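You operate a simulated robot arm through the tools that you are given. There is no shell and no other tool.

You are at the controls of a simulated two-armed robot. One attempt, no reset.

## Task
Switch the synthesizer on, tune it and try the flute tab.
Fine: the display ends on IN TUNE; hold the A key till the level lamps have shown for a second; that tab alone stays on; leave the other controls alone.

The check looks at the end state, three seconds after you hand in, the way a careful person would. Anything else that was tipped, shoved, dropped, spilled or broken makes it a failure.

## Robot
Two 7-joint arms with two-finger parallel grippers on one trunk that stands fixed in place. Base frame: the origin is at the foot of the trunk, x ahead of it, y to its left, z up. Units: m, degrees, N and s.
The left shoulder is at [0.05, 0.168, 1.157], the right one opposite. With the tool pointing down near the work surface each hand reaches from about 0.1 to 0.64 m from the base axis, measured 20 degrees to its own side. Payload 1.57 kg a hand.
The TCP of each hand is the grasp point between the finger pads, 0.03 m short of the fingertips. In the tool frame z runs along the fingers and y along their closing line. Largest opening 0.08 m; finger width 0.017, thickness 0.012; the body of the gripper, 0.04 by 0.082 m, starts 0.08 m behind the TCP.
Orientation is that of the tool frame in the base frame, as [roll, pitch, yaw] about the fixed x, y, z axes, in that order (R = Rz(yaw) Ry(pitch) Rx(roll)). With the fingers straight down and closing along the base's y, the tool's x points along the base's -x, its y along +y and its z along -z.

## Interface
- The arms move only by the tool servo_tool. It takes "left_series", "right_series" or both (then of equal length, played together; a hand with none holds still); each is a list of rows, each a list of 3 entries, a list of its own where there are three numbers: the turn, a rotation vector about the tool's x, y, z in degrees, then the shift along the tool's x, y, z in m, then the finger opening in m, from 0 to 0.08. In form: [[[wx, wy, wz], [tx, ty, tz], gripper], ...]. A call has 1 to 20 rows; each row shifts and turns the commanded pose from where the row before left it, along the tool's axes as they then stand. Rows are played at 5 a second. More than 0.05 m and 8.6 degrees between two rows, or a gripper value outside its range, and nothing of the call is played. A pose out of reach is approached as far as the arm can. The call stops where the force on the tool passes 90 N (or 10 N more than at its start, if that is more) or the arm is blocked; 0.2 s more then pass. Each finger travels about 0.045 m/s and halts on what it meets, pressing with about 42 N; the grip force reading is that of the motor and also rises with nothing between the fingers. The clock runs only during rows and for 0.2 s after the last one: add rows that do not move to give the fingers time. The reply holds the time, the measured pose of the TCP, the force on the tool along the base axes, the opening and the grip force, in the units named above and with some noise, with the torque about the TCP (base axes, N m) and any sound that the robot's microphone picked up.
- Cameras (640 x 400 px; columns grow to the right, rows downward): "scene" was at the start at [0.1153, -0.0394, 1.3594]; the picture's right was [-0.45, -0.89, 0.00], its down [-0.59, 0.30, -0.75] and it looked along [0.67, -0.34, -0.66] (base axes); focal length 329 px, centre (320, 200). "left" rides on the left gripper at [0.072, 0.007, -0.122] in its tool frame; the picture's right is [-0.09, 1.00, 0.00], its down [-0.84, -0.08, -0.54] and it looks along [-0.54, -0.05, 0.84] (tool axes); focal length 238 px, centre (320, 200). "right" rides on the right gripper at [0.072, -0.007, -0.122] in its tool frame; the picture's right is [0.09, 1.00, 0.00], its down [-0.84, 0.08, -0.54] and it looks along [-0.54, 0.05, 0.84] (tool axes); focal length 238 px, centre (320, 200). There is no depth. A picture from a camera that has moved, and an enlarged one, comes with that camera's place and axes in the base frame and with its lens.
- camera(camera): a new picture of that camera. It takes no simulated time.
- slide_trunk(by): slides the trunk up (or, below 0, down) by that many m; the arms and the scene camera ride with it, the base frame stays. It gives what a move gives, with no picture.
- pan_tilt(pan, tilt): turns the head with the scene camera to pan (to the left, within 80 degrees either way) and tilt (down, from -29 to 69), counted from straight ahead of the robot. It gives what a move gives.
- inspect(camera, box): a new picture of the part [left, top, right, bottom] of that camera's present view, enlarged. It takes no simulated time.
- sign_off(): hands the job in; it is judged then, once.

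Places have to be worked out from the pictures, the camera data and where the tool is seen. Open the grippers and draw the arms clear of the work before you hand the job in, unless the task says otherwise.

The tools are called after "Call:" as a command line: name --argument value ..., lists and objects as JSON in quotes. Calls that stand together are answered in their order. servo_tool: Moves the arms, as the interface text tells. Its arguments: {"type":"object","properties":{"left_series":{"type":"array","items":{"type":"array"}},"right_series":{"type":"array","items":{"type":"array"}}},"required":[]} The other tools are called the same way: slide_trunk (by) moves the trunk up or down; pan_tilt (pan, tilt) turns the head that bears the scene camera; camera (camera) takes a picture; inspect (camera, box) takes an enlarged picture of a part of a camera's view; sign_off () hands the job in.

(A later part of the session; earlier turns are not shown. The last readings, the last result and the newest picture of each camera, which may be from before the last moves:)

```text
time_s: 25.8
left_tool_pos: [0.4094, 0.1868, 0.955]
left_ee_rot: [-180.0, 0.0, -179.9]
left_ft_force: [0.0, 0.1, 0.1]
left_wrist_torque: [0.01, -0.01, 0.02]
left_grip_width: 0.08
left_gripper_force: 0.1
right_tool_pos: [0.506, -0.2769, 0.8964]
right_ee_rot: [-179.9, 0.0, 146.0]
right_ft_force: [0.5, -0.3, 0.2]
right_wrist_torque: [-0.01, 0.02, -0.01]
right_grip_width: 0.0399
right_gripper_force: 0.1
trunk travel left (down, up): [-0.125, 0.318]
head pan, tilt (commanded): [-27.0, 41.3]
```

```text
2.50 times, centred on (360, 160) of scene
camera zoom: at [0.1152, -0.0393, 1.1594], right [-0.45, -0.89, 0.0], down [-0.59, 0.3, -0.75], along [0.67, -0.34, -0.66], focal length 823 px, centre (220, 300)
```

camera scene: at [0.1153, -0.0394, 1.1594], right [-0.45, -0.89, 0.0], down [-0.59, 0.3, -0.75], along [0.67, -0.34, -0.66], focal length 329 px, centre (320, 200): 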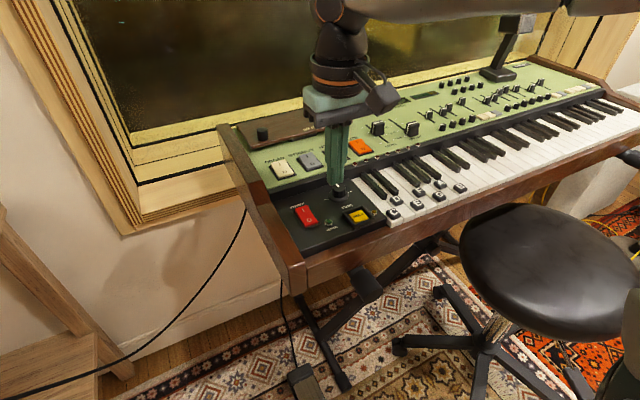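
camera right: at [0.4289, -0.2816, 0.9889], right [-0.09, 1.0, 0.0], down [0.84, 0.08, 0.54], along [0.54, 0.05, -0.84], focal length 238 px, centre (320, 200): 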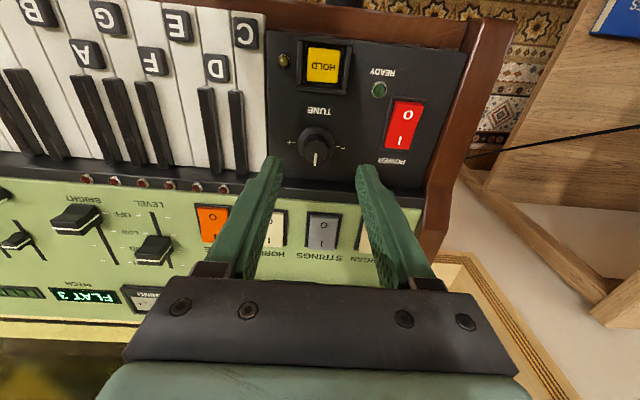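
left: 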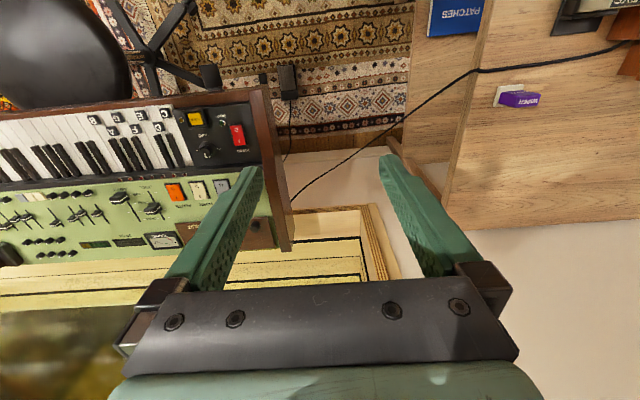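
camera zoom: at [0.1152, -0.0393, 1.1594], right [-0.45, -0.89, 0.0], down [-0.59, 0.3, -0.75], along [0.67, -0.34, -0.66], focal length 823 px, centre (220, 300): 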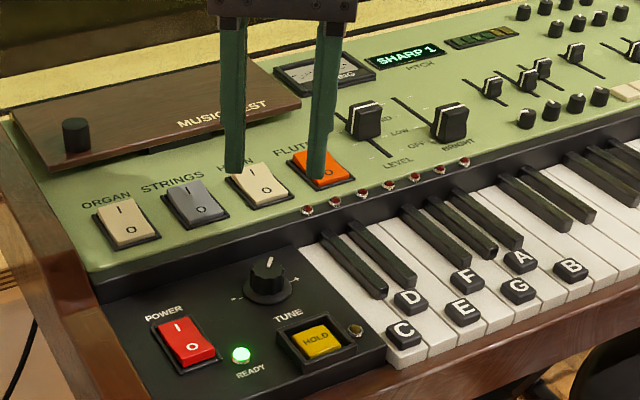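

After release it reads SHARP 1: either a slow drift or the knob slipped on release. I wait 2 s without touching it to tell which.

Call:
inspect --camera "right" --box '[220, 70, 420, 220]'

Call:
servo_tool --right_series '[[[0, 0, 0], [0, 0, 0], 0.04], [[0, 0, 0], [0, 0, 0], 0.04], [[0, 0, 0], [0, 0, 0], 0.04], [[0, 0, 0], [0, 0, 0], 0.04], [[0, 0, 0], [0, 0, 0], 0.04], [[0, 0, 0], [0, 0, 0], 0.04], [[0, 0, 0], [0, 0, 0], 0.04], [[0, 0, 0], [0, 0, 0], 0.04], [[0, 0, 0], [0, 0, 0], 0.04], [[0, 0, 0], [0, 0, 0], 0.04]]'

Call:
inspect --camera "scene" --box '[330, 80, 430, 150]'

```text
2.67 times, centred on (320, 145) of right
camera zoom: at [0.4422, -0.242, 1.0179], right [0.48, 0.88, 0.0], down [0.74, -0.4, 0.54], along [0.48, -0.26, -0.84], focal length 636 px, centre (320, 347)
```

zoom: 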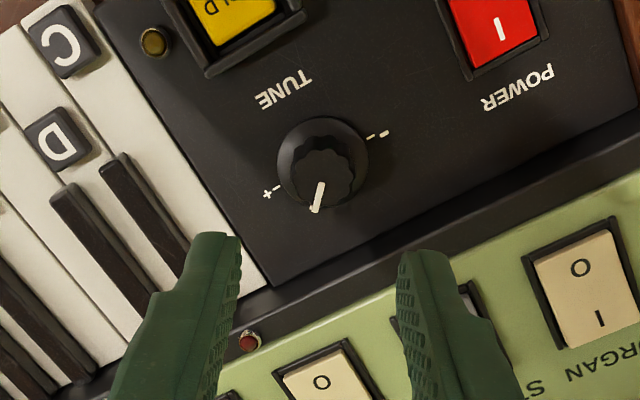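

```text
time_s: 28.0
left_tool_pos: [0.4112, 0.186, 0.9551]
left_ee_rot: [179.9, 0.1, -179.9]
left_ft_force: [-0.2, -0.7, -0.3]
left_wrist_torque: [-0.02, 0.01, 0.0]
left_grip_width: 0.0799
left_gripper_force: 0.1
right_tool_pos: [0.506, -0.2772, 0.8956]
right_ee_rot: [-180.0, 0.0, 146.0]
right_ft_force: [0.4, -0.1, 0.6]
right_wrist_torque: [0.01, 0.0, 0.01]
right_grip_width: 0.0399
right_gripper_force: 0.0
trunk travel left (down, up): [-0.125, 0.318]
head pan, tilt (commanded): [-27.0, 41.3]
```

```text
5.71 times, centred on (380, 115) of scene
camera zoom: at [0.1153, -0.0394, 1.1594], right [-0.45, -0.89, 0.0], down [-0.59, 0.3, -0.75], along [0.67, -0.34, -0.66], focal length 1882 px, centre (-23, 686)
```

zoom: 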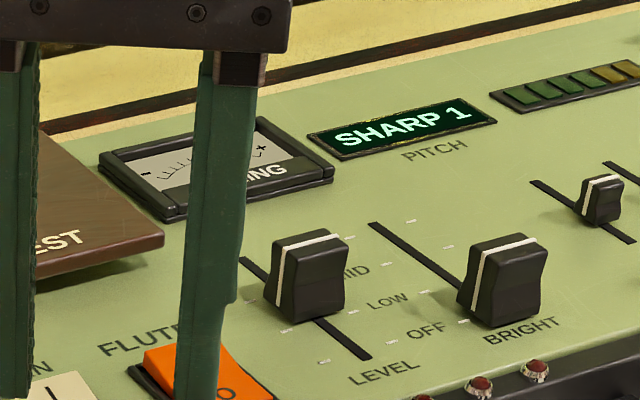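

SHARP 1 is steady, and the pointer looks a few degrees further towards "+", so the release twisted it because of sideways load. I go back down, better centred on (0.508, -0.277), and grip again.

Call:
servo_tool --right_series '[[[0, 0, 0], [-0.0017, 0.0011, 0.02], 0.042], [[0, 0, 0], [0, 0, 0.03], 0.042], [[0, 0, 0], [0, 0, 0.025], 0.042], [[0, 0, 0], [0, 0, 0.0145], 0.042], [[0, 0, 0], [0, 0, 0], 0.042]]'

Call:
inspect --camera "right" --box '[220, 70, 420, 220]'

Call:
inspect --camera "scene" --box '[330, 80, 430, 150]'

```text
time_s: 29.2
left_tool_pos: [0.4108, 0.1859, 0.9556]
left_ee_rot: [180.0, 0.0, -179.8]
left_ft_force: [0.1, -0.1, 0.2]
left_wrist_torque: [0.04, 0.01, 0.02]
left_grip_width: 0.08
left_gripper_force: 0.0
right_tool_pos: [0.5069, -0.2779, 0.8078]
right_ee_rot: [-179.9, 0.1, 146.1]
right_ft_force: [-0.2, 0.2, 0.3]
right_wrist_torque: [0.01, -0.01, 0.01]
right_grip_width: 0.0423
right_gripper_force: 0.1
trunk travel left (down, up): [-0.125, 0.318]
head pan, tilt (commanded): [-27.0, 41.3]
```

```text
2.67 times, centred on (320, 145) of right
camera zoom: at [0.4437, -0.2426, 0.9289], right [0.48, 0.88, 0.0], down [0.74, -0.4, 0.54], along [0.48, -0.26, -0.84], focal length 636 px, centre (320, 347)
```

zoom: 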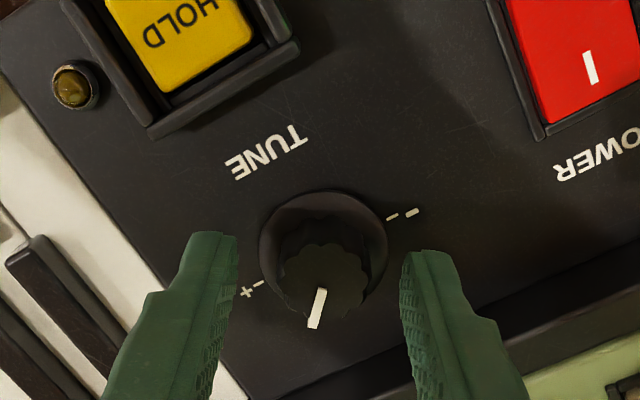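

```text
5.71 times, centred on (380, 115) of scene
camera zoom: at [0.1154, -0.0394, 1.1594], right [-0.45, -0.89, 0.0], down [-0.59, 0.3, -0.75], along [0.67, -0.34, -0.66], focal length 1882 px, centre (-23, 686)
```

zoom: 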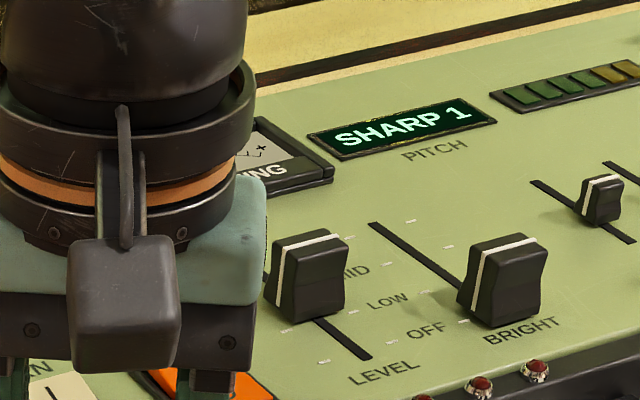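

The pointer sits about 10 degrees further than when it was held, so the release did twist it. I shift 1 mm to centre and close again, then read the display before turning.

Call:
servo_tool --right_series '[[[0, 0, 0], [0.0, 0.001, 0.0015], 0.042], [[0, 0, 0], [0, 0, 0], 0.034], [[0, 0, 0], [0, 0, 0], 0.028], [[0, 0, 0], [0, 0, 0], 0.024], [[0, 0, 0], [0, 0, 0], 0.02], [[0, 0, 0], [0, 0, 0], 0.02]]'

Call:
inspect --camera "right" --box '[220, 70, 420, 220]'

Call:
inspect --camera "scene" --box '[330, 80, 430, 150]'

```text
time_s: 30.6
left_tool_pos: [0.411, 0.1861, 0.9553]
left_ee_rot: [179.9, 0.1, -179.9]
left_ft_force: [0.2, -0.1, -0.3]
left_wrist_torque: [0.02, 0.03, -0.04]
left_grip_width: 0.0801
left_gripper_force: 0.1
right_tool_pos: [0.5084, -0.277, 0.8061]
right_ee_rot: [180.0, 0.0, 146.0]
right_ft_force: [0.1, -0.8, -0.2]
right_wrist_torque: [-0.11, -0.05, -0.02]
right_grip_width: 0.0246
right_gripper_force: 30.3
trunk travel left (down, up): [-0.125, 0.318]
head pan, tilt (commanded): [-27.0, 41.3]
```

```text
2.67 times, centred on (320, 145) of right
camera zoom: at [0.4445, -0.2415, 0.9271], right [0.48, 0.88, 0.0], down [0.74, -0.4, 0.54], along [0.48, -0.26, -0.84], focal length 636 px, centre (320, 347)
```

zoom: 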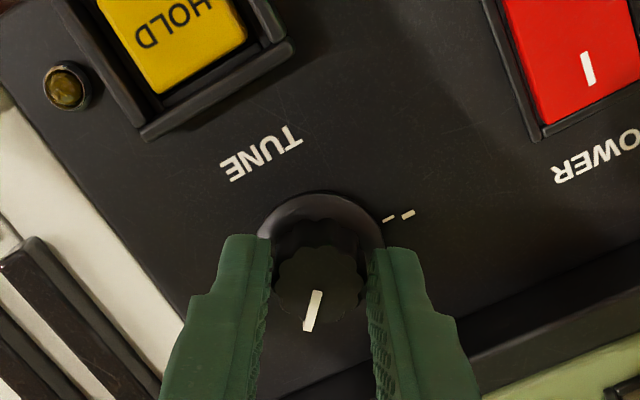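

```text
5.71 times, centred on (380, 115) of scene
camera zoom: at [0.1153, -0.0395, 1.1594], right [-0.45, -0.89, 0.0], down [-0.59, 0.3, -0.75], along [0.67, -0.34, -0.66], focal length 1882 px, centre (-23, 686)
```

zoom: 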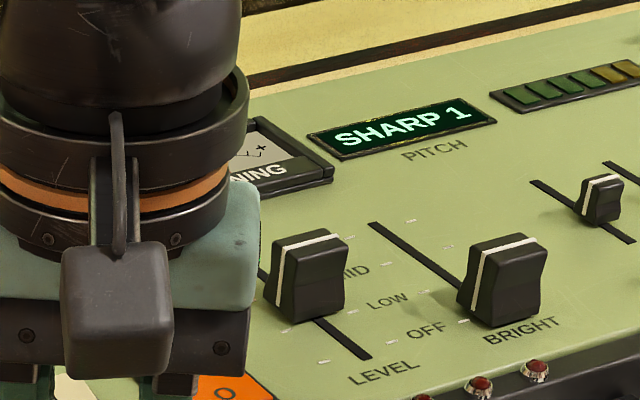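

Gripped with almost no side force this time. I turn back 5 degrees, anticlockwise, and read the display.

Call:
servo_tool --right_series '[[[0, 0, -2.5], [0, 0, 0], 0.02], [[0, 0, -2.5], [0, 0, 0], 0.02], [[0, 0, 0], [0, 0, 0], 0.02]]'

Call:
inspect --camera "scene" --box '[330, 80, 430, 150]'

```text
time_s: 31.4
left_tool_pos: [0.4101, 0.1853, 0.9561]
left_ee_rot: [-180.0, 0.0, -179.9]
left_ft_force: [-0.5, 0.0, 0.1]
left_wrist_torque: [0.01, 0.01, 0.01]
left_grip_width: 0.0799
left_gripper_force: 0.0
right_tool_pos: [0.5072, -0.2757, 0.8057]
right_ee_rot: [179.9, 0.0, 151.1]
right_ft_force: [-3.7, 0.1, -0.3]
right_wrist_torque: [-0.26, -0.31, 0.0]
right_grip_width: 0.0245
right_gripper_force: 35.9
trunk travel left (down, up): [-0.125, 0.318]
head pan, tilt (commanded): [-27.0, 41.3]
```

```text
5.71 times, centred on (380, 115) of scene
camera zoom: at [0.1151, -0.0393, 1.1594], right [-0.45, -0.89, 0.0], down [-0.59, 0.3, -0.75], along [0.67, -0.34, -0.66], focal length 1882 px, centre (-23, 686)
```

zoom: 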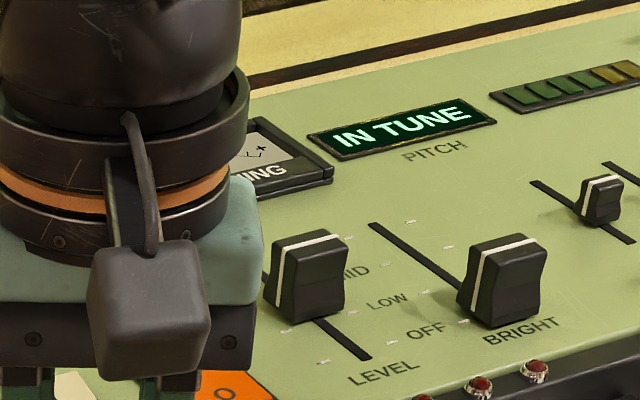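

IN TUNE again. I turn back 3 degrees more towards the middle of the window.

Call:
servo_tool --right_series '[[[0, 0, -1.5], [0, 0, 0], 0.02], [[0, 0, -1.5], [0, 0, 0], 0.02], [[0, 0, 0], [0, 0, 0], 0.02]]'

Call:
inspect --camera "scene" --box '[330, 80, 430, 150]'

Call:
inspect --camera "right" --box '[220, 70, 420, 220]'

```text
time_s: 32.2
left_tool_pos: [0.4105, 0.1862, 0.9548]
left_ee_rot: [180.0, 0.0, -179.9]
left_ft_force: [-0.4, -0.8, -0.5]
left_wrist_torque: [0.01, -0.01, 0.04]
left_grip_width: 0.0801
left_gripper_force: 0.1
right_tool_pos: [0.5081, -0.2769, 0.8055]
right_ee_rot: [-180.0, -0.1, 154.0]
right_ft_force: [-7.8, 1.2, 2.2]
right_wrist_torque: [0.1, 0.59, 0.02]
right_grip_width: 0.0243
right_gripper_force: 36.4
trunk travel left (down, up): [-0.125, 0.318]
head pan, tilt (commanded): [-27.0, 41.3]
```

```text
5.71 times, centred on (380, 115) of scene
camera zoom: at [0.1147, -0.0393, 1.1595], right [-0.45, -0.89, 0.0], down [-0.59, 0.3, -0.75], along [0.67, -0.34, -0.66], focal length 1882 px, centre (-23, 686)
```

zoom: 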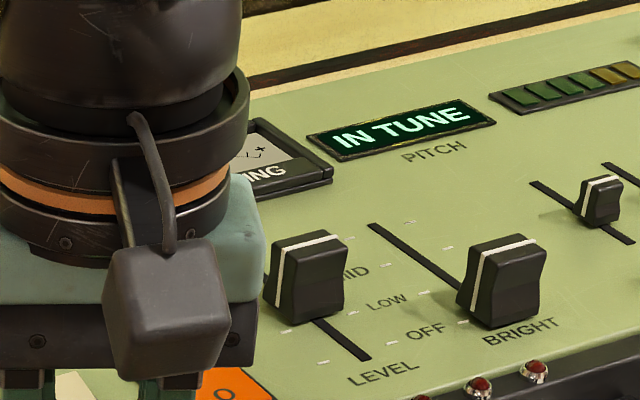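

```text
2.67 times, centred on (320, 145) of right
camera zoom: at [0.4402, -0.2511, 0.9272], right [0.35, 0.94, 0.0], down [0.79, -0.3, 0.54], along [0.51, -0.19, -0.84], focal length 636 px, centre (320, 347)
```

zoom: 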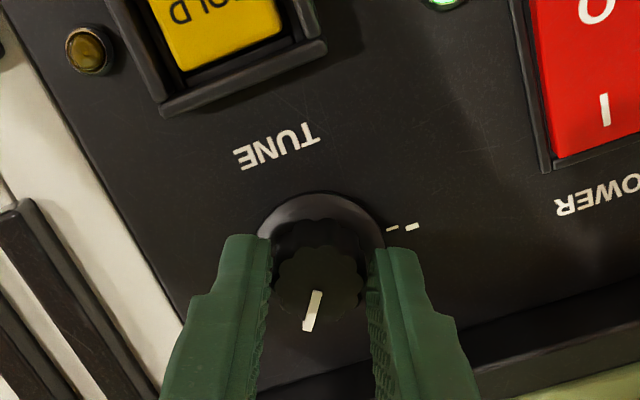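

Still IN TUNE, with -7.8 N of side force in x. I shift 1 mm back to relieve it before releasing.

Call:
servo_tool --right_series '[[[0, 0, 0], [0.0009, -0.0005, 0], 0.02], [[0, 0, 0], [0, 0, 0], 0.02]]'

```text
time_s: 32.8
left_tool_pos: [0.4109, 0.1856, 0.9552]
left_ee_rot: [179.9, 0.0, -179.9]
left_ft_force: [0.2, -0.2, -0.1]
left_wrist_torque: [0.01, 0.02, 0.0]
left_grip_width: 0.0799
left_gripper_force: 0.1
right_tool_pos: [0.5068, -0.2763, 0.8056]
right_ee_rot: [179.9, 0.1, 154.0]
right_ft_force: [-2.3, -0.2, 2.4]
right_wrist_torque: [0.35, 0.62, -0.01]
right_grip_width: 0.0243
right_gripper_force: 36.2
trunk travel left (down, up): [-0.125, 0.318]
head pan, tilt (commanded): [-27.0, 41.3]
```

The side force is down to 2 N. I open gently and check the display before rising.

Call:
servo_tool --right_series '[[[0, 0, 0], [0, 0, 0], 0.026], [[0, 0, 0], [0, 0, 0], 0.03], [[0, 0, 0], [0, 0, 0], 0.036], [[0, 0, 0], [0, 0, 0], 0.042], [[0, 0, 0], [0, 0, 0], 0.042]]'

Call:
inspect --camera "scene" --box '[330, 80, 430, 150]'

Call:
inspect --camera "right" --box '[220, 70, 420, 220]'

```text
time_s: 34.0
left_tool_pos: [0.4095, 0.1855, 0.9546]
left_ee_rot: [180.0, -0.1, -179.9]
left_ft_force: [-0.2, 0.6, -0.7]
left_wrist_torque: [0.0, 0.01, 0.0]
left_grip_width: 0.08
left_gripper_force: 0.0
right_tool_pos: [0.5084, -0.2771, 0.8038]
right_ee_rot: [180.0, 0.0, 154.0]
right_ft_force: [0.2, 0.2, 0.0]
right_wrist_torque: [0.02, -0.04, -0.02]
right_grip_width: 0.0422
right_gripper_force: 0.0
trunk travel left (down, up): [-0.125, 0.318]
head pan, tilt (commanded): [-27.0, 41.3]
```

```text
5.71 times, centred on (380, 115) of scene
camera zoom: at [0.1153, -0.0394, 1.1594], right [-0.45, -0.89, 0.0], down [-0.59, 0.3, -0.75], along [0.67, -0.34, -0.66], focal length 1882 px, centre (-23, 686)
```

zoom: 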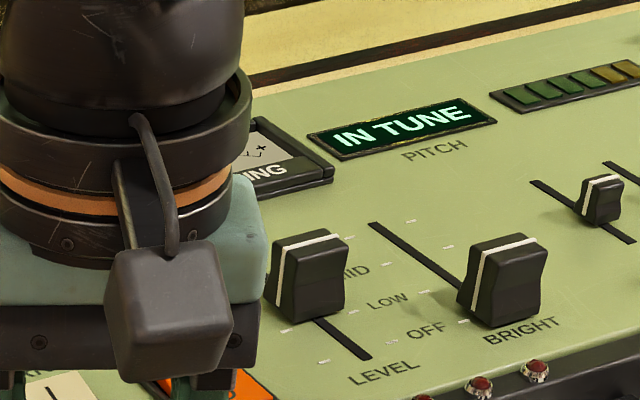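

```text
2.67 times, centred on (320, 145) of right
camera zoom: at [0.4398, -0.2512, 0.9268], right [0.35, 0.94, 0.0], down [0.79, -0.3, 0.54], along [0.51, -0.19, -0.84], focal length 636 px, centre (320, 347)
```

zoom: 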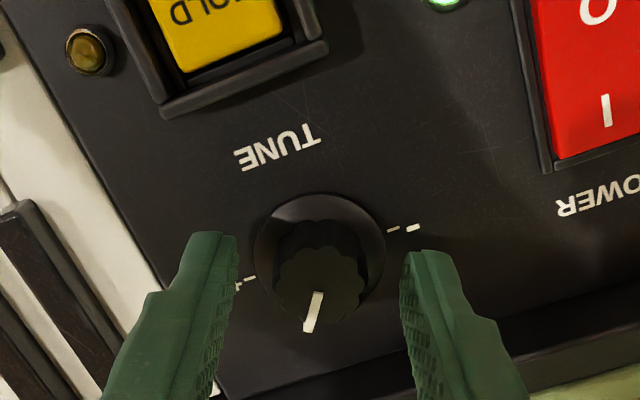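

IN TUNE holds after the release. I rise straight up, turn the wrist back to straight and close the fingers.

Call:
servo_tool --right_series '[[[0, 0, 0], [0, 0, -0.03], 0.042], [[0, 0, 0], [0, 0, -0.03], 0.042], [[0, 0, 0], [0, 0, -0.03], 0.042], [[0, 0, -6.5], [0, 0, -0.01], 0.03], [[0, 0, -6.5], [0, 0, 0], 0.015], [[0, 0, -6.5], [0, 0, 0], 0.0], [[0, 0, -6.5], [0, 0, 0], 0.0], [[0, 0, 0], [0, 0, 0], 0.0], [[0, 0, 0], [0, 0, 0], 0.0]]'

Call:
camera --camera "scene"

Call:
inspect --camera "scene" --box '[250, 80, 450, 230]'

Call:
inspect --camera "right" --box '[100, 140, 360, 320]'

```text
time_s: 36.0
left_tool_pos: [0.4105, 0.1853, 0.9552]
left_ee_rot: [180.0, 0.0, -180.0]
left_ft_force: [0.6, 0.2, 0.0]
left_wrist_torque: [-0.02, 0.03, -0.05]
left_grip_width: 0.0801
left_gripper_force: 0.0
right_tool_pos: [0.5077, -0.2758, 0.906]
right_ee_rot: [179.9, 0.0, -179.9]
right_ft_force: [-0.6, 0.0, 0.3]
right_wrist_torque: [0.01, 0.0, 0.03]
right_grip_width: 0.0004
right_gripper_force: 21.2
trunk travel left (down, up): [-0.125, 0.318]
head pan, tilt (commanded): [-27.0, 41.3]
```

```text
taken
camera scene: at [0.1153, -0.0394, 1.1594], right [-0.45, -0.89, 0.0], down [-0.59, 0.3, -0.75], along [0.67, -0.34, -0.66], focal length 329 px, centre (320, 200)
```

scene: 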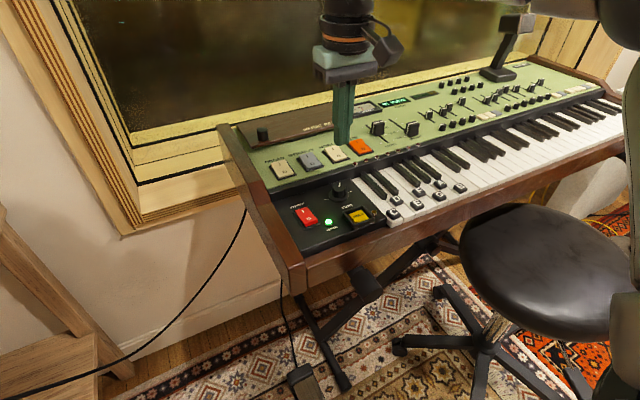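

```text
2.67 times, centred on (350, 155) of scene
camera zoom: at [0.1153, -0.0394, 1.1594], right [-0.45, -0.89, 0.0], down [-0.59, 0.3, -0.75], along [0.67, -0.34, -0.66], focal length 878 px, centre (240, 320)
```

zoom: 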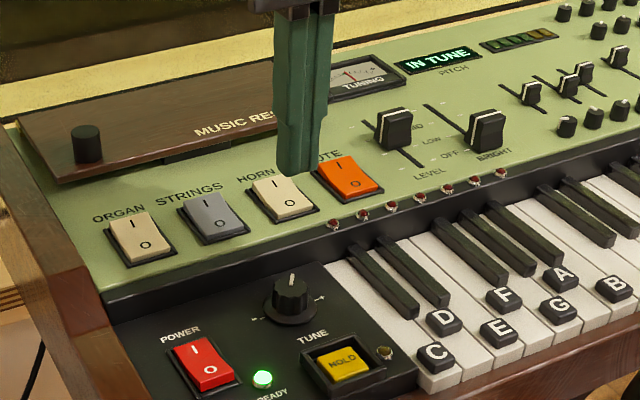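

```text
2.22 times, centred on (230, 230) of right
camera zoom: at [0.435, -0.2827, 1.0272], right [-0.09, 1.0, 0.0], down [0.84, 0.08, 0.54], along [0.54, 0.05, -0.84], focal length 530 px, centre (520, 133)
```

zoom: 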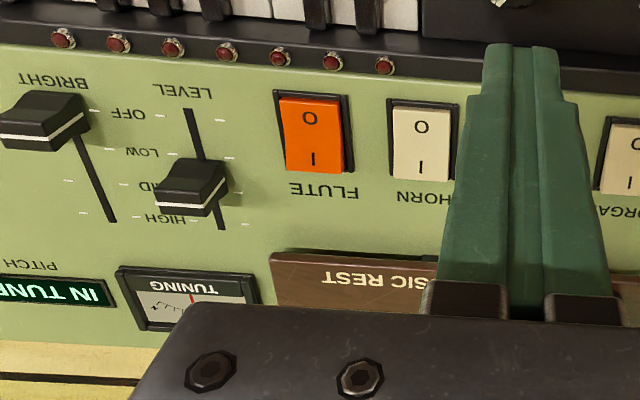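

The flute tab's I half is at about (0.610, -0.379, 0.795), and its O half nearer at x 0.587. I move the closed hand over there at height and see whether it is in reach.

Call:
servo_tool --right_series '[[[0, 0, 0], [-0.0253, -0.0258, 0], 0.0], [[0, 0, 0], [-0.0253, -0.0258, 0], 0.0], [[0, 0, 0], [-0.0253, -0.0258, 0], 0.0], [[0, 0, 0], [-0.0253, -0.0258, 0], 0.0], [[0, 0, 0], [0, 0, 0.02], 0.0], [[0, 0, 0], [0, 0, 0.0], 0.0]]'

Call:
camera --camera "right"

Call:
camera --camera "scene"

```text
time_s: 37.4
left_tool_pos: [0.4107, 0.1862, 0.9559]
left_ee_rot: [180.0, 0.0, -179.9]
left_ft_force: [0.4, -0.2, -0.7]
left_wrist_torque: [0.02, -0.02, 0.01]
left_grip_width: 0.08
left_gripper_force: 0.1
right_tool_pos: [0.5688, -0.3803, 0.8771]
right_ee_rot: [-179.9, 0.0, -179.9]
right_ft_force: [-0.9, 0.9, -0.4]
right_wrist_torque: [0.02, -0.02, 0.01]
right_grip_width: 0.0
right_gripper_force: 21.5
right hand out of reach, approached as far as the arm can: row 3, 4
trunk travel left (down, up): [-0.125, 0.318]
head pan, tilt (commanded): [-27.0, 41.3]
```

```text
taken
camera right: at [0.4965, -0.3873, 0.9983], right [-0.09, 1.0, 0.0], down [0.84, 0.08, 0.54], along [0.54, 0.05, -0.84], focal length 238 px, centre (320, 200)
```

right: 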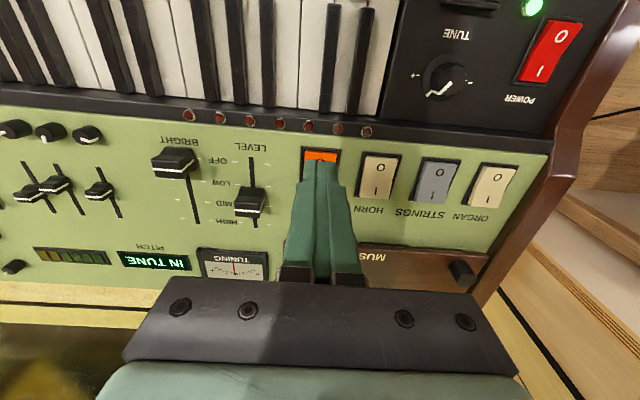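

```text
taken
camera scene: at [0.1154, -0.0394, 1.1594], right [-0.45, -0.89, 0.0], down [-0.59, 0.3, -0.75], along [0.67, -0.34, -0.66], focal length 329 px, centre (320, 200)
```

scene: 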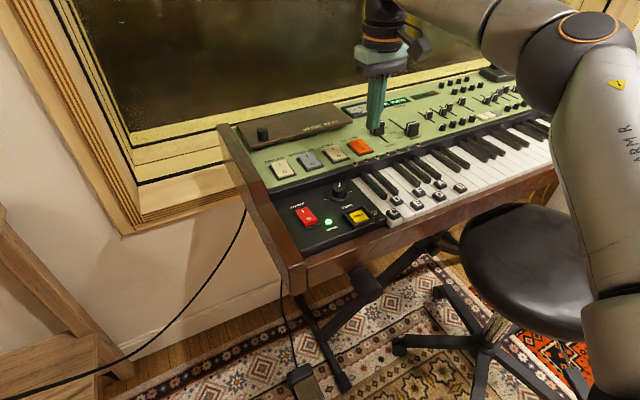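

With the tool straight down it stops at x 0.569, 4 cm short. I tilt the tool by 25 degrees so that the fingers point forward and down, then move the hand forward while still high.

Call:
servo_tool --right_series '[[[0, -8.4, 0], [0, 0, 0], 0.0], [[0, -8.3, 0], [0, 0, 0], 0.0], [[0, -8.3, 0], [0, 0, 0], 0.0], [[0, 0, 0], [-0.0163, 0, 0.0076], 0.0], [[0, 0, 0], [-0.0163, 0, 0.0076], 0.0], [[0, 0, 0], [0, 0, 0.0], 0.0]]'

Call:
camera --camera "right"

Call:
inspect --camera "scene" --box '[300, 60, 480, 180]'

```text
time_s: 38.8
left_tool_pos: [0.4104, 0.1857, 0.9543]
left_ee_rot: [179.9, 0.0, -179.9]
left_ft_force: [0.1, -0.1, 0.9]
left_wrist_torque: [0.0, 0.0, 0.02]
left_grip_width: 0.0801
left_gripper_force: 0.1
right_tool_pos: [0.6067, -0.379, 0.8777]
right_ee_rot: [180.0, 25.1, -180.0]
right_ft_force: [-0.3, 0.3, -0.5]
right_wrist_torque: [-0.01, -0.01, 0.01]
right_grip_width: 0.0
right_gripper_force: 21.2
trunk travel left (down, up): [-0.125, 0.318]
head pan, tilt (commanded): [-27.0, 41.3]
```

```text
taken
camera right: at [0.4897, -0.3874, 0.9571], right [-0.08, 1.0, -0.04], down [0.53, 0.08, 0.85], along [0.84, 0.05, -0.53], focal length 238 px, centre (320, 200)
```

right: 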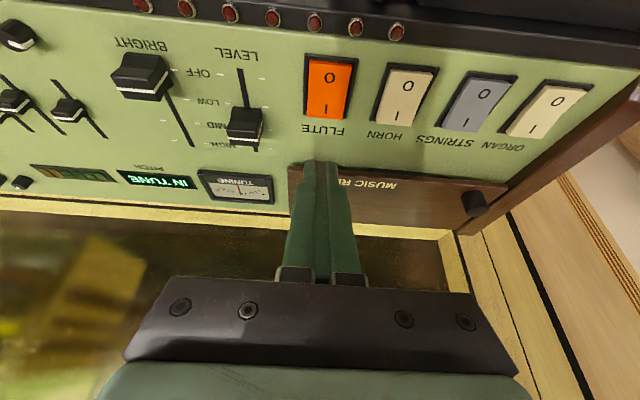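

```text
3.33 times, centred on (390, 120) of scene
camera zoom: at [0.1154, -0.0393, 1.1594], right [-0.45, -0.89, 0.0], down [-0.59, 0.3, -0.75], along [0.67, -0.34, -0.66], focal length 1098 px, centre (87, 467)
```

zoom: 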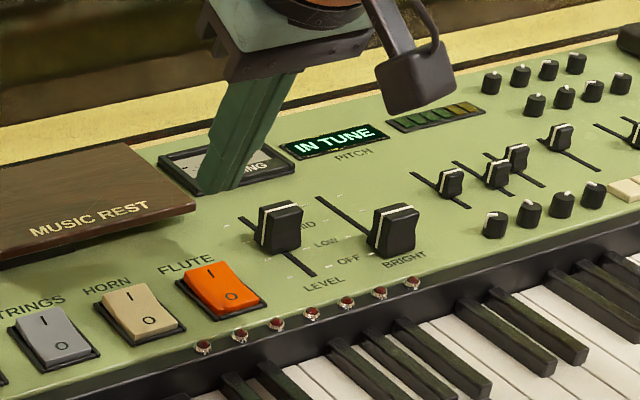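

The hand reached x 0.607 with the 25 degree tilt. I descend vertically to about 1 cm above the tab's I half.

Call:
servo_tool --right_series '[[[0, 0, 0], [0.0094, 0, 0.0177], 0.0], [[0, 0, 0], [0.0093, 0, 0.0177], 0.0], [[0, 0, 0], [0, 0, 0.0], 0.0]]'

Call:
camera --camera "right"

Call:
inspect --camera "scene" --box '[300, 80, 420, 180]'

```text
time_s: 39.6
left_tool_pos: [0.4106, 0.1853, 0.9555]
left_ee_rot: [180.0, 0.0, -179.9]
left_ft_force: [-0.8, -0.3, 0.7]
left_wrist_torque: [0.01, 0.04, -0.02]
left_grip_width: 0.0799
left_gripper_force: 0.0
right_tool_pos: [0.6045, -0.3816, 0.8376]
right_ee_rot: [180.0, 25.0, -180.0]
right_ft_force: [-0.6, -0.7, -0.5]
right_wrist_torque: [-0.03, 0.02, 0.0]
right_grip_width: 0.0002
right_gripper_force: 21.5
trunk travel left (down, up): [-0.125, 0.318]
head pan, tilt (commanded): [-27.0, 41.3]
```

```text
taken
camera right: at [0.4875, -0.3873, 0.9172], right [-0.08, 1.0, -0.04], down [0.53, 0.08, 0.84], along [0.84, 0.05, -0.53], focal length 238 px, centre (320, 200)
```

right: 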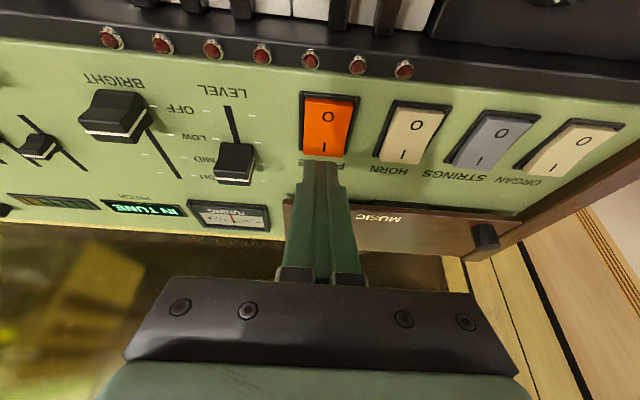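

```text
4.00 times, centred on (360, 130) of scene
camera zoom: at [0.1154, -0.0394, 1.1594], right [-0.45, -0.89, 0.0], down [-0.59, 0.3, -0.75], along [0.67, -0.34, -0.66], focal length 1317 px, centre (160, 480)
```

zoom: 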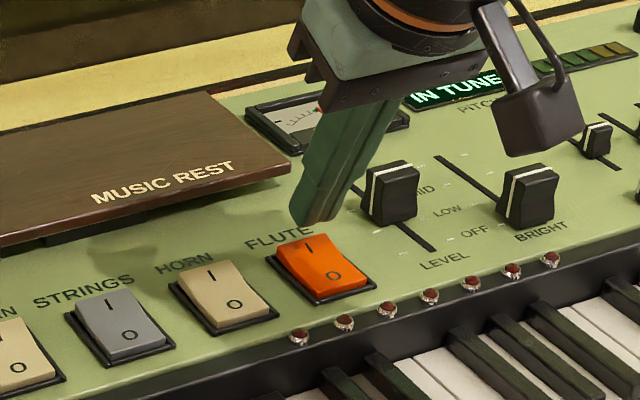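

The tip edge is above the I mark of the flute tab with about 1 cm to go. I press down in small vertical steps.

Call:
servo_tool --right_series '[[[0, 0, 0], [0.0021, 0, 0.0045], 0.0], [[0, 0, 0], [0.0013, 0, 0.0027], 0.0], [[0, 0, 0], [0.0008, 0, 0.0018], 0.0], [[0, 0, 0], [0, 0, 0.0], 0.0]]'

Call:
inspect --camera "scene" --box '[300, 80, 420, 180]'

```text
time_s: 40.6
left_tool_pos: [0.4104, 0.1858, 0.9543]
left_ee_rot: [-180.0, 0.0, -179.8]
left_ft_force: [0.3, -0.3, 0.1]
left_wrist_torque: [0.05, -0.01, -0.01]
left_grip_width: 0.0796
left_gripper_force: 0.1
right_tool_pos: [0.604, -0.3811, 0.8276]
right_ee_rot: [180.0, 25.0, -180.0]
right_ft_force: [0.8, 0.4, 0.0]
right_wrist_torque: [0.01, -0.02, 0.0]
right_grip_width: 0.0001
right_gripper_force: 20.9
trunk travel left (down, up): [-0.125, 0.318]
head pan, tilt (commanded): [-27.0, 41.3]
```

```text
4.00 times, centred on (360, 130) of scene
camera zoom: at [0.1154, -0.0394, 1.1594], right [-0.45, -0.89, 0.0], down [-0.59, 0.3, -0.75], along [0.67, -0.34, -0.66], focal length 1317 px, centre (160, 480)
```

zoom: 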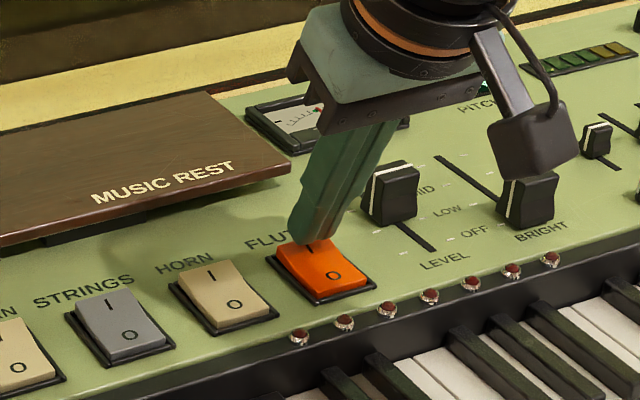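

No contact yet, but very close. I continue down in 2 mm steps.

Call:
servo_tool --right_series '[[[0, 0, 0], [0.0008, 0, 0.0018], 0.0], [[0, 0, 0], [0.0008, 0, 0.0018], 0.0], [[0, 0, 0], [0, 0, 0.0], 0.0]]'

Call:
inspect --camera "scene" --box '[300, 80, 420, 180]'

```text
time_s: 41.4
left_tool_pos: [0.4104, 0.1861, 0.9558]
left_ee_rot: [-180.0, 0.0, -179.9]
left_ft_force: [-0.6, 0.1, 0.5]
left_wrist_torque: [-0.02, 0.0, 0.0]
left_grip_width: 0.0798
left_gripper_force: 0.0
right_tool_pos: [0.6036, -0.381, 0.8244]
right_ee_rot: [180.0, 24.9, -180.0]
right_ft_force: [0.5, -0.8, 0.6]
right_wrist_torque: [0.03, 0.04, 0.0]
right_grip_width: 0.0
right_gripper_force: 21.8
trunk travel left (down, up): [-0.125, 0.318]
head pan, tilt (commanded): [-27.0, 41.3]
```

```text
4.00 times, centred on (360, 130) of scene
camera zoom: at [0.1153, -0.0394, 1.1594], right [-0.45, -0.89, 0.0], down [-0.59, 0.3, -0.75], along [0.67, -0.34, -0.66], focal length 1317 px, centre (160, 480)
```

zoom: 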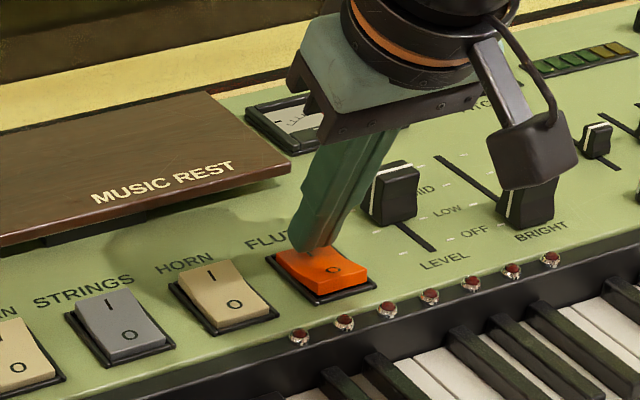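

The tab's O end has risen, so it looks toggled. I lift off vertically and check.

Call:
servo_tool --right_series '[[[0, 0, 0], [-0.0085, 0, -0.0181], 0.0], [[0, 0, 0], [-0.0127, 0, -0.0272], 0.0], [[0, 0, 0], [-0.0127, 0, -0.0272], 0.0], [[0, 0, 0], [0, 0, 0.0], 0.0]]'

Call:
inspect --camera "scene" --box '[260, 80, 420, 190]'

Call:
inspect --camera "right" --box '[180, 40, 500, 240]'

```text
time_s: 42.4
left_tool_pos: [0.4105, 0.1863, 0.955]
left_ee_rot: [179.9, 0.0, -179.9]
left_ft_force: [0.0, 0.1, 0.0]
left_wrist_torque: [0.04, 0.06, 0.0]
left_grip_width: 0.08
left_gripper_force: 0.1
right_tool_pos: [0.6025, -0.3779, 0.9058]
right_ee_rot: [180.0, 24.9, -180.0]
right_ft_force: [0.4, 0.3, 0.1]
right_wrist_torque: [0.01, 0.02, 0.0]
right_grip_width: 0.0
right_gripper_force: 21.5
trunk travel left (down, up): [-0.125, 0.318]
head pan, tilt (commanded): [-27.0, 41.3]
```

```text
3.64 times, centred on (340, 135) of scene
camera zoom: at [0.1153, -0.0393, 1.1594], right [-0.45, -0.89, 0.0], down [-0.59, 0.3, -0.75], along [0.67, -0.34, -0.66], focal length 1198 px, centre (247, 436)
```

zoom: 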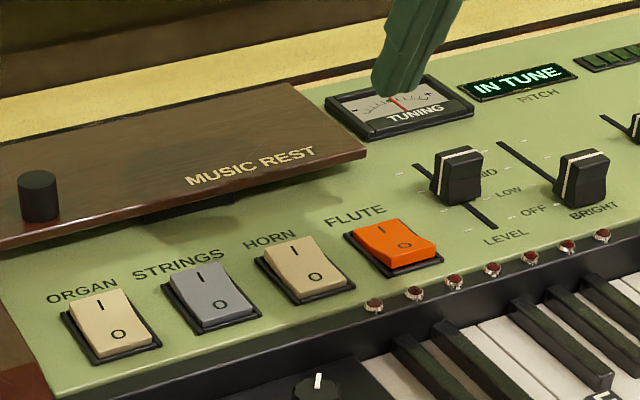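

```text
2.00 times, centred on (340, 140) of right
camera zoom: at [0.4862, -0.3854, 0.9837], right [-0.08, 1.0, -0.04], down [0.53, 0.08, 0.84], along [0.84, 0.05, -0.53], focal length 477 px, centre (280, 320)
```

zoom: 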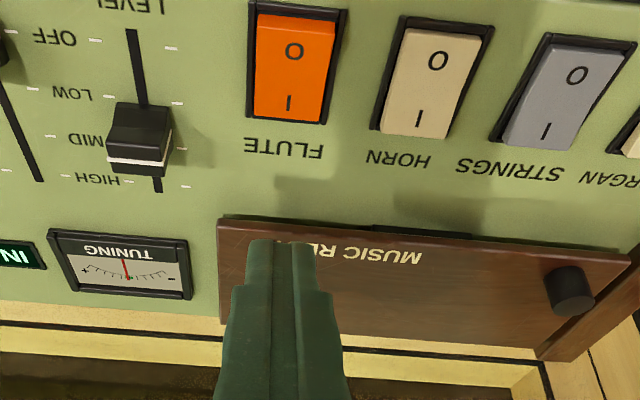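

The flute tab is on while the other three tabs still have the off tilt, and the display says IN TUNE with the needle centred. I draw back, set the tool vertical again and move over the keys to find the A key exactly.

Call:
servo_tool --right_series '[[[0, 0, 0], [0.0362, 0, -0.0169], 0.0], [[0, 0, 0], [0.0362, 0, -0.0169], 0.0], [[0, 0, 0], [0.0362, 0, -0.0169], 0.0], [[0, 8.3, 0], [0, 0, 0], 0.0], [[0, 8.3, 0], [0, 0, 0], 0.0], [[0, 8.3, 0], [0, 0, 0], 0.0], [[0, 0, 0], [0.02, -0.03, 0], 0.0], [[0, 0, 0], [0.02, -0.03, 0], 0.0], [[0, 0, 0], [0, 0, 0], 0.0]]'

Call:
camera --camera "right"

Call:
camera --camera "scene"

```text
time_s: 44.4
left_tool_pos: [0.4105, 0.1858, 0.956]
left_ee_rot: [179.9, 0.0, -179.9]
left_ft_force: [0.2, -0.3, -0.5]
left_wrist_torque: [0.04, 0.01, -0.03]
left_grip_width: 0.0799
left_gripper_force: 0.0
right_tool_pos: [0.4454, -0.4409, 0.9033]
right_ee_rot: [179.9, 0.0, -179.9]
right_ft_force: [0.4, 0.1, 0.0]
right_wrist_torque: [0.05, 0.02, -0.03]
right_grip_width: 0.0003
right_gripper_force: 21.5
trunk travel left (down, up): [-0.125, 0.318]
head pan, tilt (commanded): [-27.0, 41.3]
```

```text
taken
camera right: at [0.3728, -0.4482, 1.0241], right [-0.09, 1.0, 0.0], down [0.84, 0.08, 0.54], along [0.54, 0.05, -0.84], focal length 238 px, centre (320, 200)
```

right: 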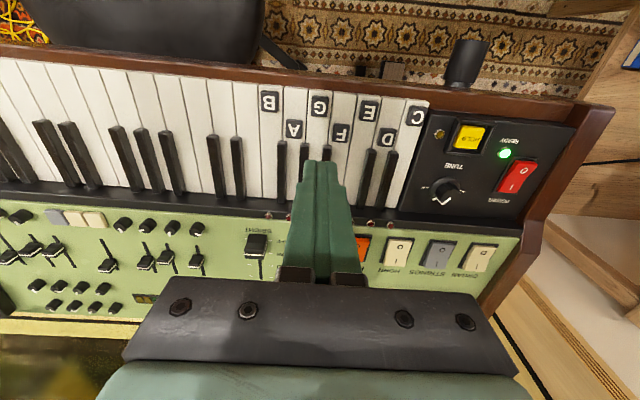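

```text
taken
camera scene: at [0.1153, -0.0395, 1.1594], right [-0.45, -0.89, 0.0], down [-0.59, 0.3, -0.75], along [0.67, -0.34, -0.66], focal length 329 px, centre (320, 200)
```

scene: 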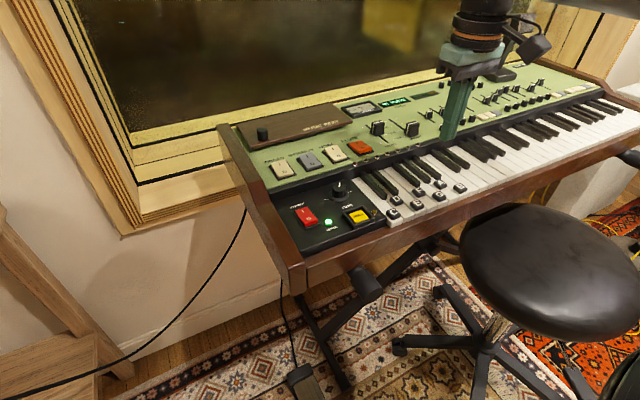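

I zoom in on the keys for the A tile's exact place.

Call:
inspect --camera "right" --box '[230, 70, 430, 195]'

Call:
inspect --camera "scene" --box '[370, 130, 490, 225]'

```text
3.20 times, centred on (330, 132) of right
camera zoom: at [0.3728, -0.4482, 1.0241], right [-0.09, 1.0, 0.0], down [0.84, 0.08, 0.54], along [0.54, 0.05, -0.84], focal length 763 px, centre (288, 416)
```

zoom: 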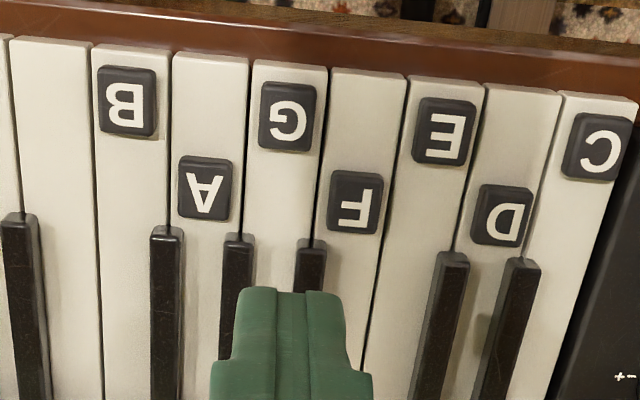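

```text
4.21 times, centred on (430, 178) of scene
camera zoom: at [0.1153, -0.0395, 1.1594], right [-0.45, -0.89, 0.0], down [-0.59, 0.3, -0.75], along [0.67, -0.34, -0.66], focal length 1387 px, centre (-143, 295)
```

zoom: 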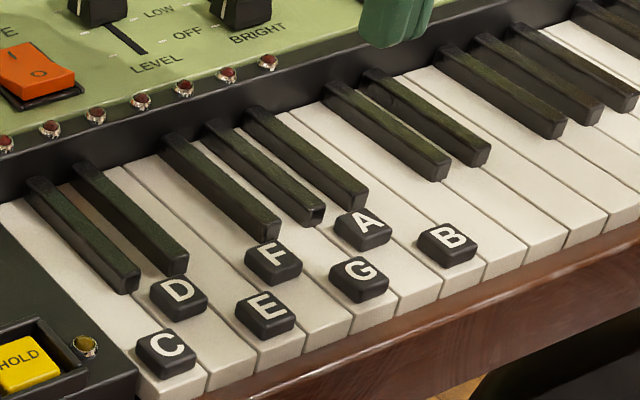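

The A key's centre line is at y -0.468; its tile is at x 0.447, and the black keys begin at x 0.458. I turn the wrist 90 degrees so that the closed fingers are only 17 mm wide across the key.

Call:
servo_tool --right_series '[[[0, 0, -8.2], [0, 0, 0], 0.0], [[0, 0, -8.2], [0, 0, 0], 0.0], [[0, 0, -8.2], [0, 0, 0], 0.0], [[0, 0, -8.2], [0, 0, 0], 0.0], [[0, 0, -8.2], [0, 0, 0], 0.0], [[0, 0, -8.2], [0, 0, 0], 0.0], [[0, 0, -8.2], [0, 0, 0], 0.0], [[0, 0, -8.2], [0, 0, 0], 0.0], [[0, 0, -8.2], [0, 0, 0], 0.0], [[0, 0, -8.2], [0, 0, 0], 0.0], [[0, 0, -8.0], [0, 0, 0], 0.0], [[0, 0, 0], [0, 0, 0], 0.0]]'

Call:
camera --camera "scene"

Call:
camera --camera "right"

```text
time_s: 47.0
left_tool_pos: [0.4104, 0.1846, 0.955]
left_ee_rot: [-179.9, 0.0, -179.9]
left_ft_force: [-0.2, 0.2, 0.0]
left_wrist_torque: [-0.01, -0.03, -0.03]
left_grip_width: 0.0798
left_gripper_force: 0.1
right_tool_pos: [0.4433, -0.4406, 0.903]
right_ee_rot: [-179.9, 0.0, -89.9]
right_ft_force: [0.0, 0.3, 0.5]
right_wrist_torque: [0.02, 0.0, -0.01]
right_grip_width: 0.0
right_gripper_force: 21.2
trunk travel left (down, up): [-0.125, 0.318]
head pan, tilt (commanded): [-27.0, 41.3]
```

```text
taken
camera scene: at [0.1153, -0.0394, 1.1594], right [-0.45, -0.89, 0.0], down [-0.59, 0.3, -0.75], along [0.67, -0.34, -0.66], focal length 329 px, centre (320, 200)
```

scene: 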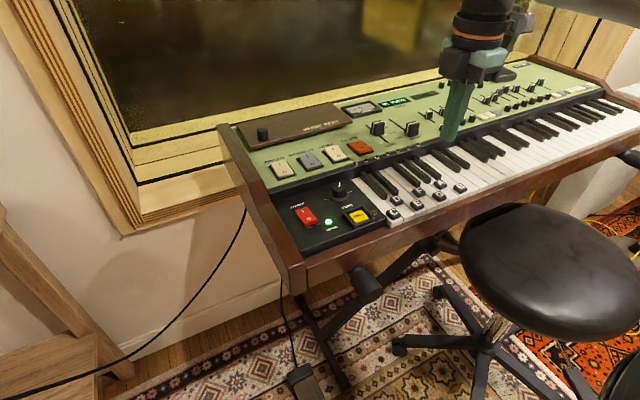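

```text
taken
camera right: at [0.4503, -0.5127, 1.0246], right [-1.0, -0.09, 0.0], down [-0.08, 0.84, 0.54], along [-0.05, 0.54, -0.84], focal length 238 px, centre (320, 200)
```

right: 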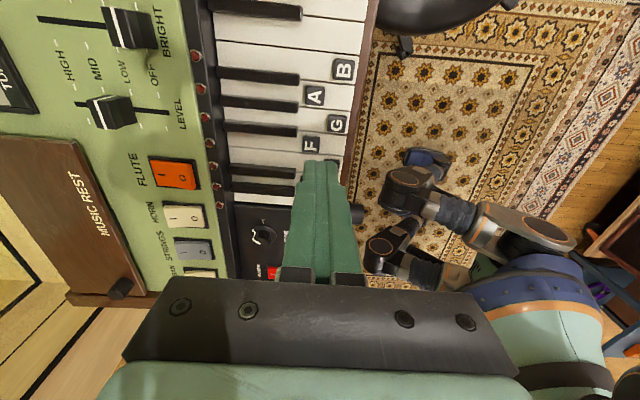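

The wrist turned fine. I move over the A key and down to about 3 cm above it.

Call:
servo_tool --right_series '[[[0, 0, 0], [0.0272, 0.0075, 0], 0.0], [[0, 0, 0], [0, 0, 0.03], 0.0], [[0, 0, 0], [0, 0, 0.03], 0.0], [[0, 0, 0], [0, 0, 0], 0.0]]'

Call:
inspect --camera "scene" --box '[370, 80, 500, 220]'

Call:
inspect --camera "right" --box '[200, 60, 440, 230]'

```text
time_s: 48.0
left_tool_pos: [0.4099, 0.1858, 0.9545]
left_ee_rot: [-180.0, 0.0, -179.9]
left_ft_force: [0.7, -0.2, -0.9]
left_wrist_torque: [0.01, 0.0, 0.0]
left_grip_width: 0.0799
left_gripper_force: 0.0
right_tool_pos: [0.4357, -0.4701, 0.8438]
right_ee_rot: [-179.9, 0.0, -90.0]
right_ft_force: [0.2, 0.5, -0.3]
right_wrist_torque: [0.0, -0.01, 0.03]
right_grip_width: 0.0001
right_gripper_force: 21.4
trunk travel left (down, up): [-0.125, 0.318]
head pan, tilt (commanded): [-27.0, 41.3]
```

```text
2.86 times, centred on (435, 150) of scene
camera zoom: at [0.1154, -0.0394, 1.1594], right [-0.45, -0.89, 0.0], down [-0.59, 0.3, -0.75], along [0.67, -0.34, -0.66], focal length 941 px, centre (-9, 343)
```

zoom: 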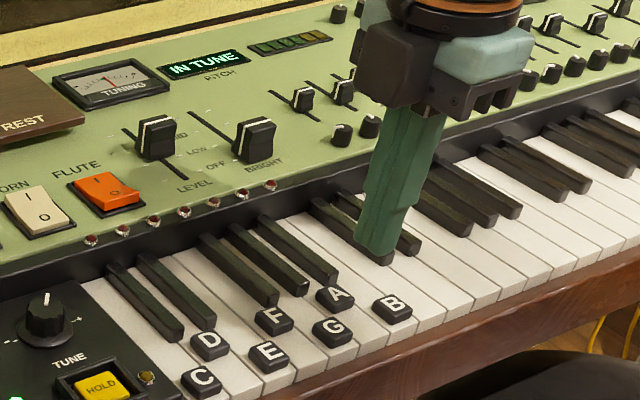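

```text
2.35 times, centred on (320, 145) of right
camera zoom: at [0.4426, -0.5413, 0.9651], right [-1.0, -0.09, 0.0], down [-0.08, 0.84, 0.54], along [-0.05, 0.54, -0.84], focal length 561 px, centre (320, 329)
```

zoom: 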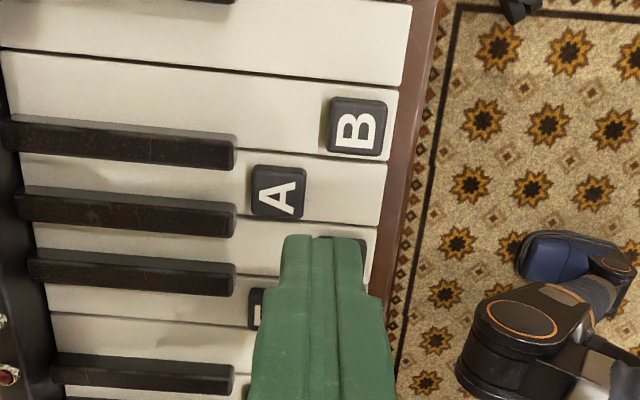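

Combining the views, the A tile's top is at about (0.451, -0.470, 0.764), so the press point is (0.440, -0.469), ahead of the black keys. I lower until the tips are about 1 cm above.

Call:
servo_tool --right_series '[[[0, 0, 0], [0.001, -0.003, 0.02], 0.0], [[0, 0, 0], [0, 0, 0.018], 0.0], [[0, 0, 0], [0, 0, 0], 0.0]]'

Call:
inspect --camera "scene" --box '[370, 80, 500, 220]'

Call:
inspect --camera "right" --box '[200, 60, 440, 230]'

```text
time_s: 48.8
left_tool_pos: [0.4104, 0.1856, 0.9557]
left_ee_rot: [-179.9, -0.1, -179.9]
left_ft_force: [-0.2, -0.5, 0.6]
left_wrist_torque: [0.0, -0.03, -0.02]
left_grip_width: 0.0802
left_gripper_force: 0.0
right_tool_pos: [0.439, -0.4706, 0.8069]
right_ee_rot: [-179.9, 0.0, -89.9]
right_ft_force: [0.5, -0.4, 0.5]
right_wrist_torque: [-0.05, 0.0, -0.01]
right_grip_width: 0.0003
right_gripper_force: 21.5
trunk travel left (down, up): [-0.125, 0.318]
head pan, tilt (commanded): [-27.0, 41.3]
```

```text
2.86 times, centred on (435, 150) of scene
camera zoom: at [0.1154, -0.0394, 1.1594], right [-0.45, -0.89, 0.0], down [-0.59, 0.3, -0.75], along [0.67, -0.34, -0.66], focal length 941 px, centre (-9, 343)
```

zoom: 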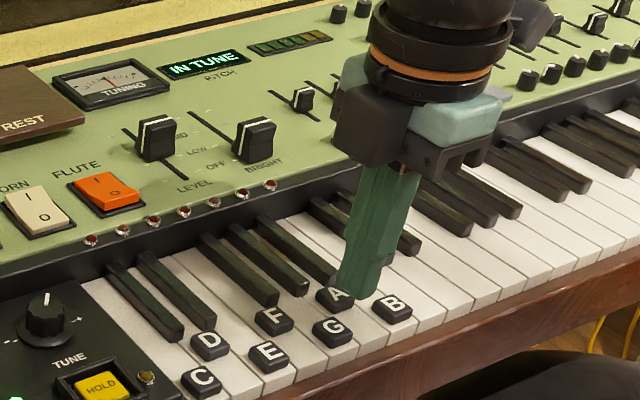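

```text
2.35 times, centred on (320, 145) of right
camera zoom: at [0.446, -0.5412, 0.928], right [-1.0, -0.09, 0.0], down [-0.08, 0.84, 0.54], along [-0.05, 0.54, -0.84], focal length 561 px, centre (320, 329)
```

zoom: 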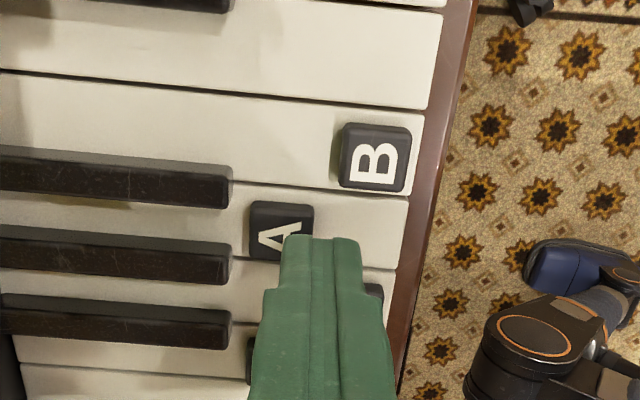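

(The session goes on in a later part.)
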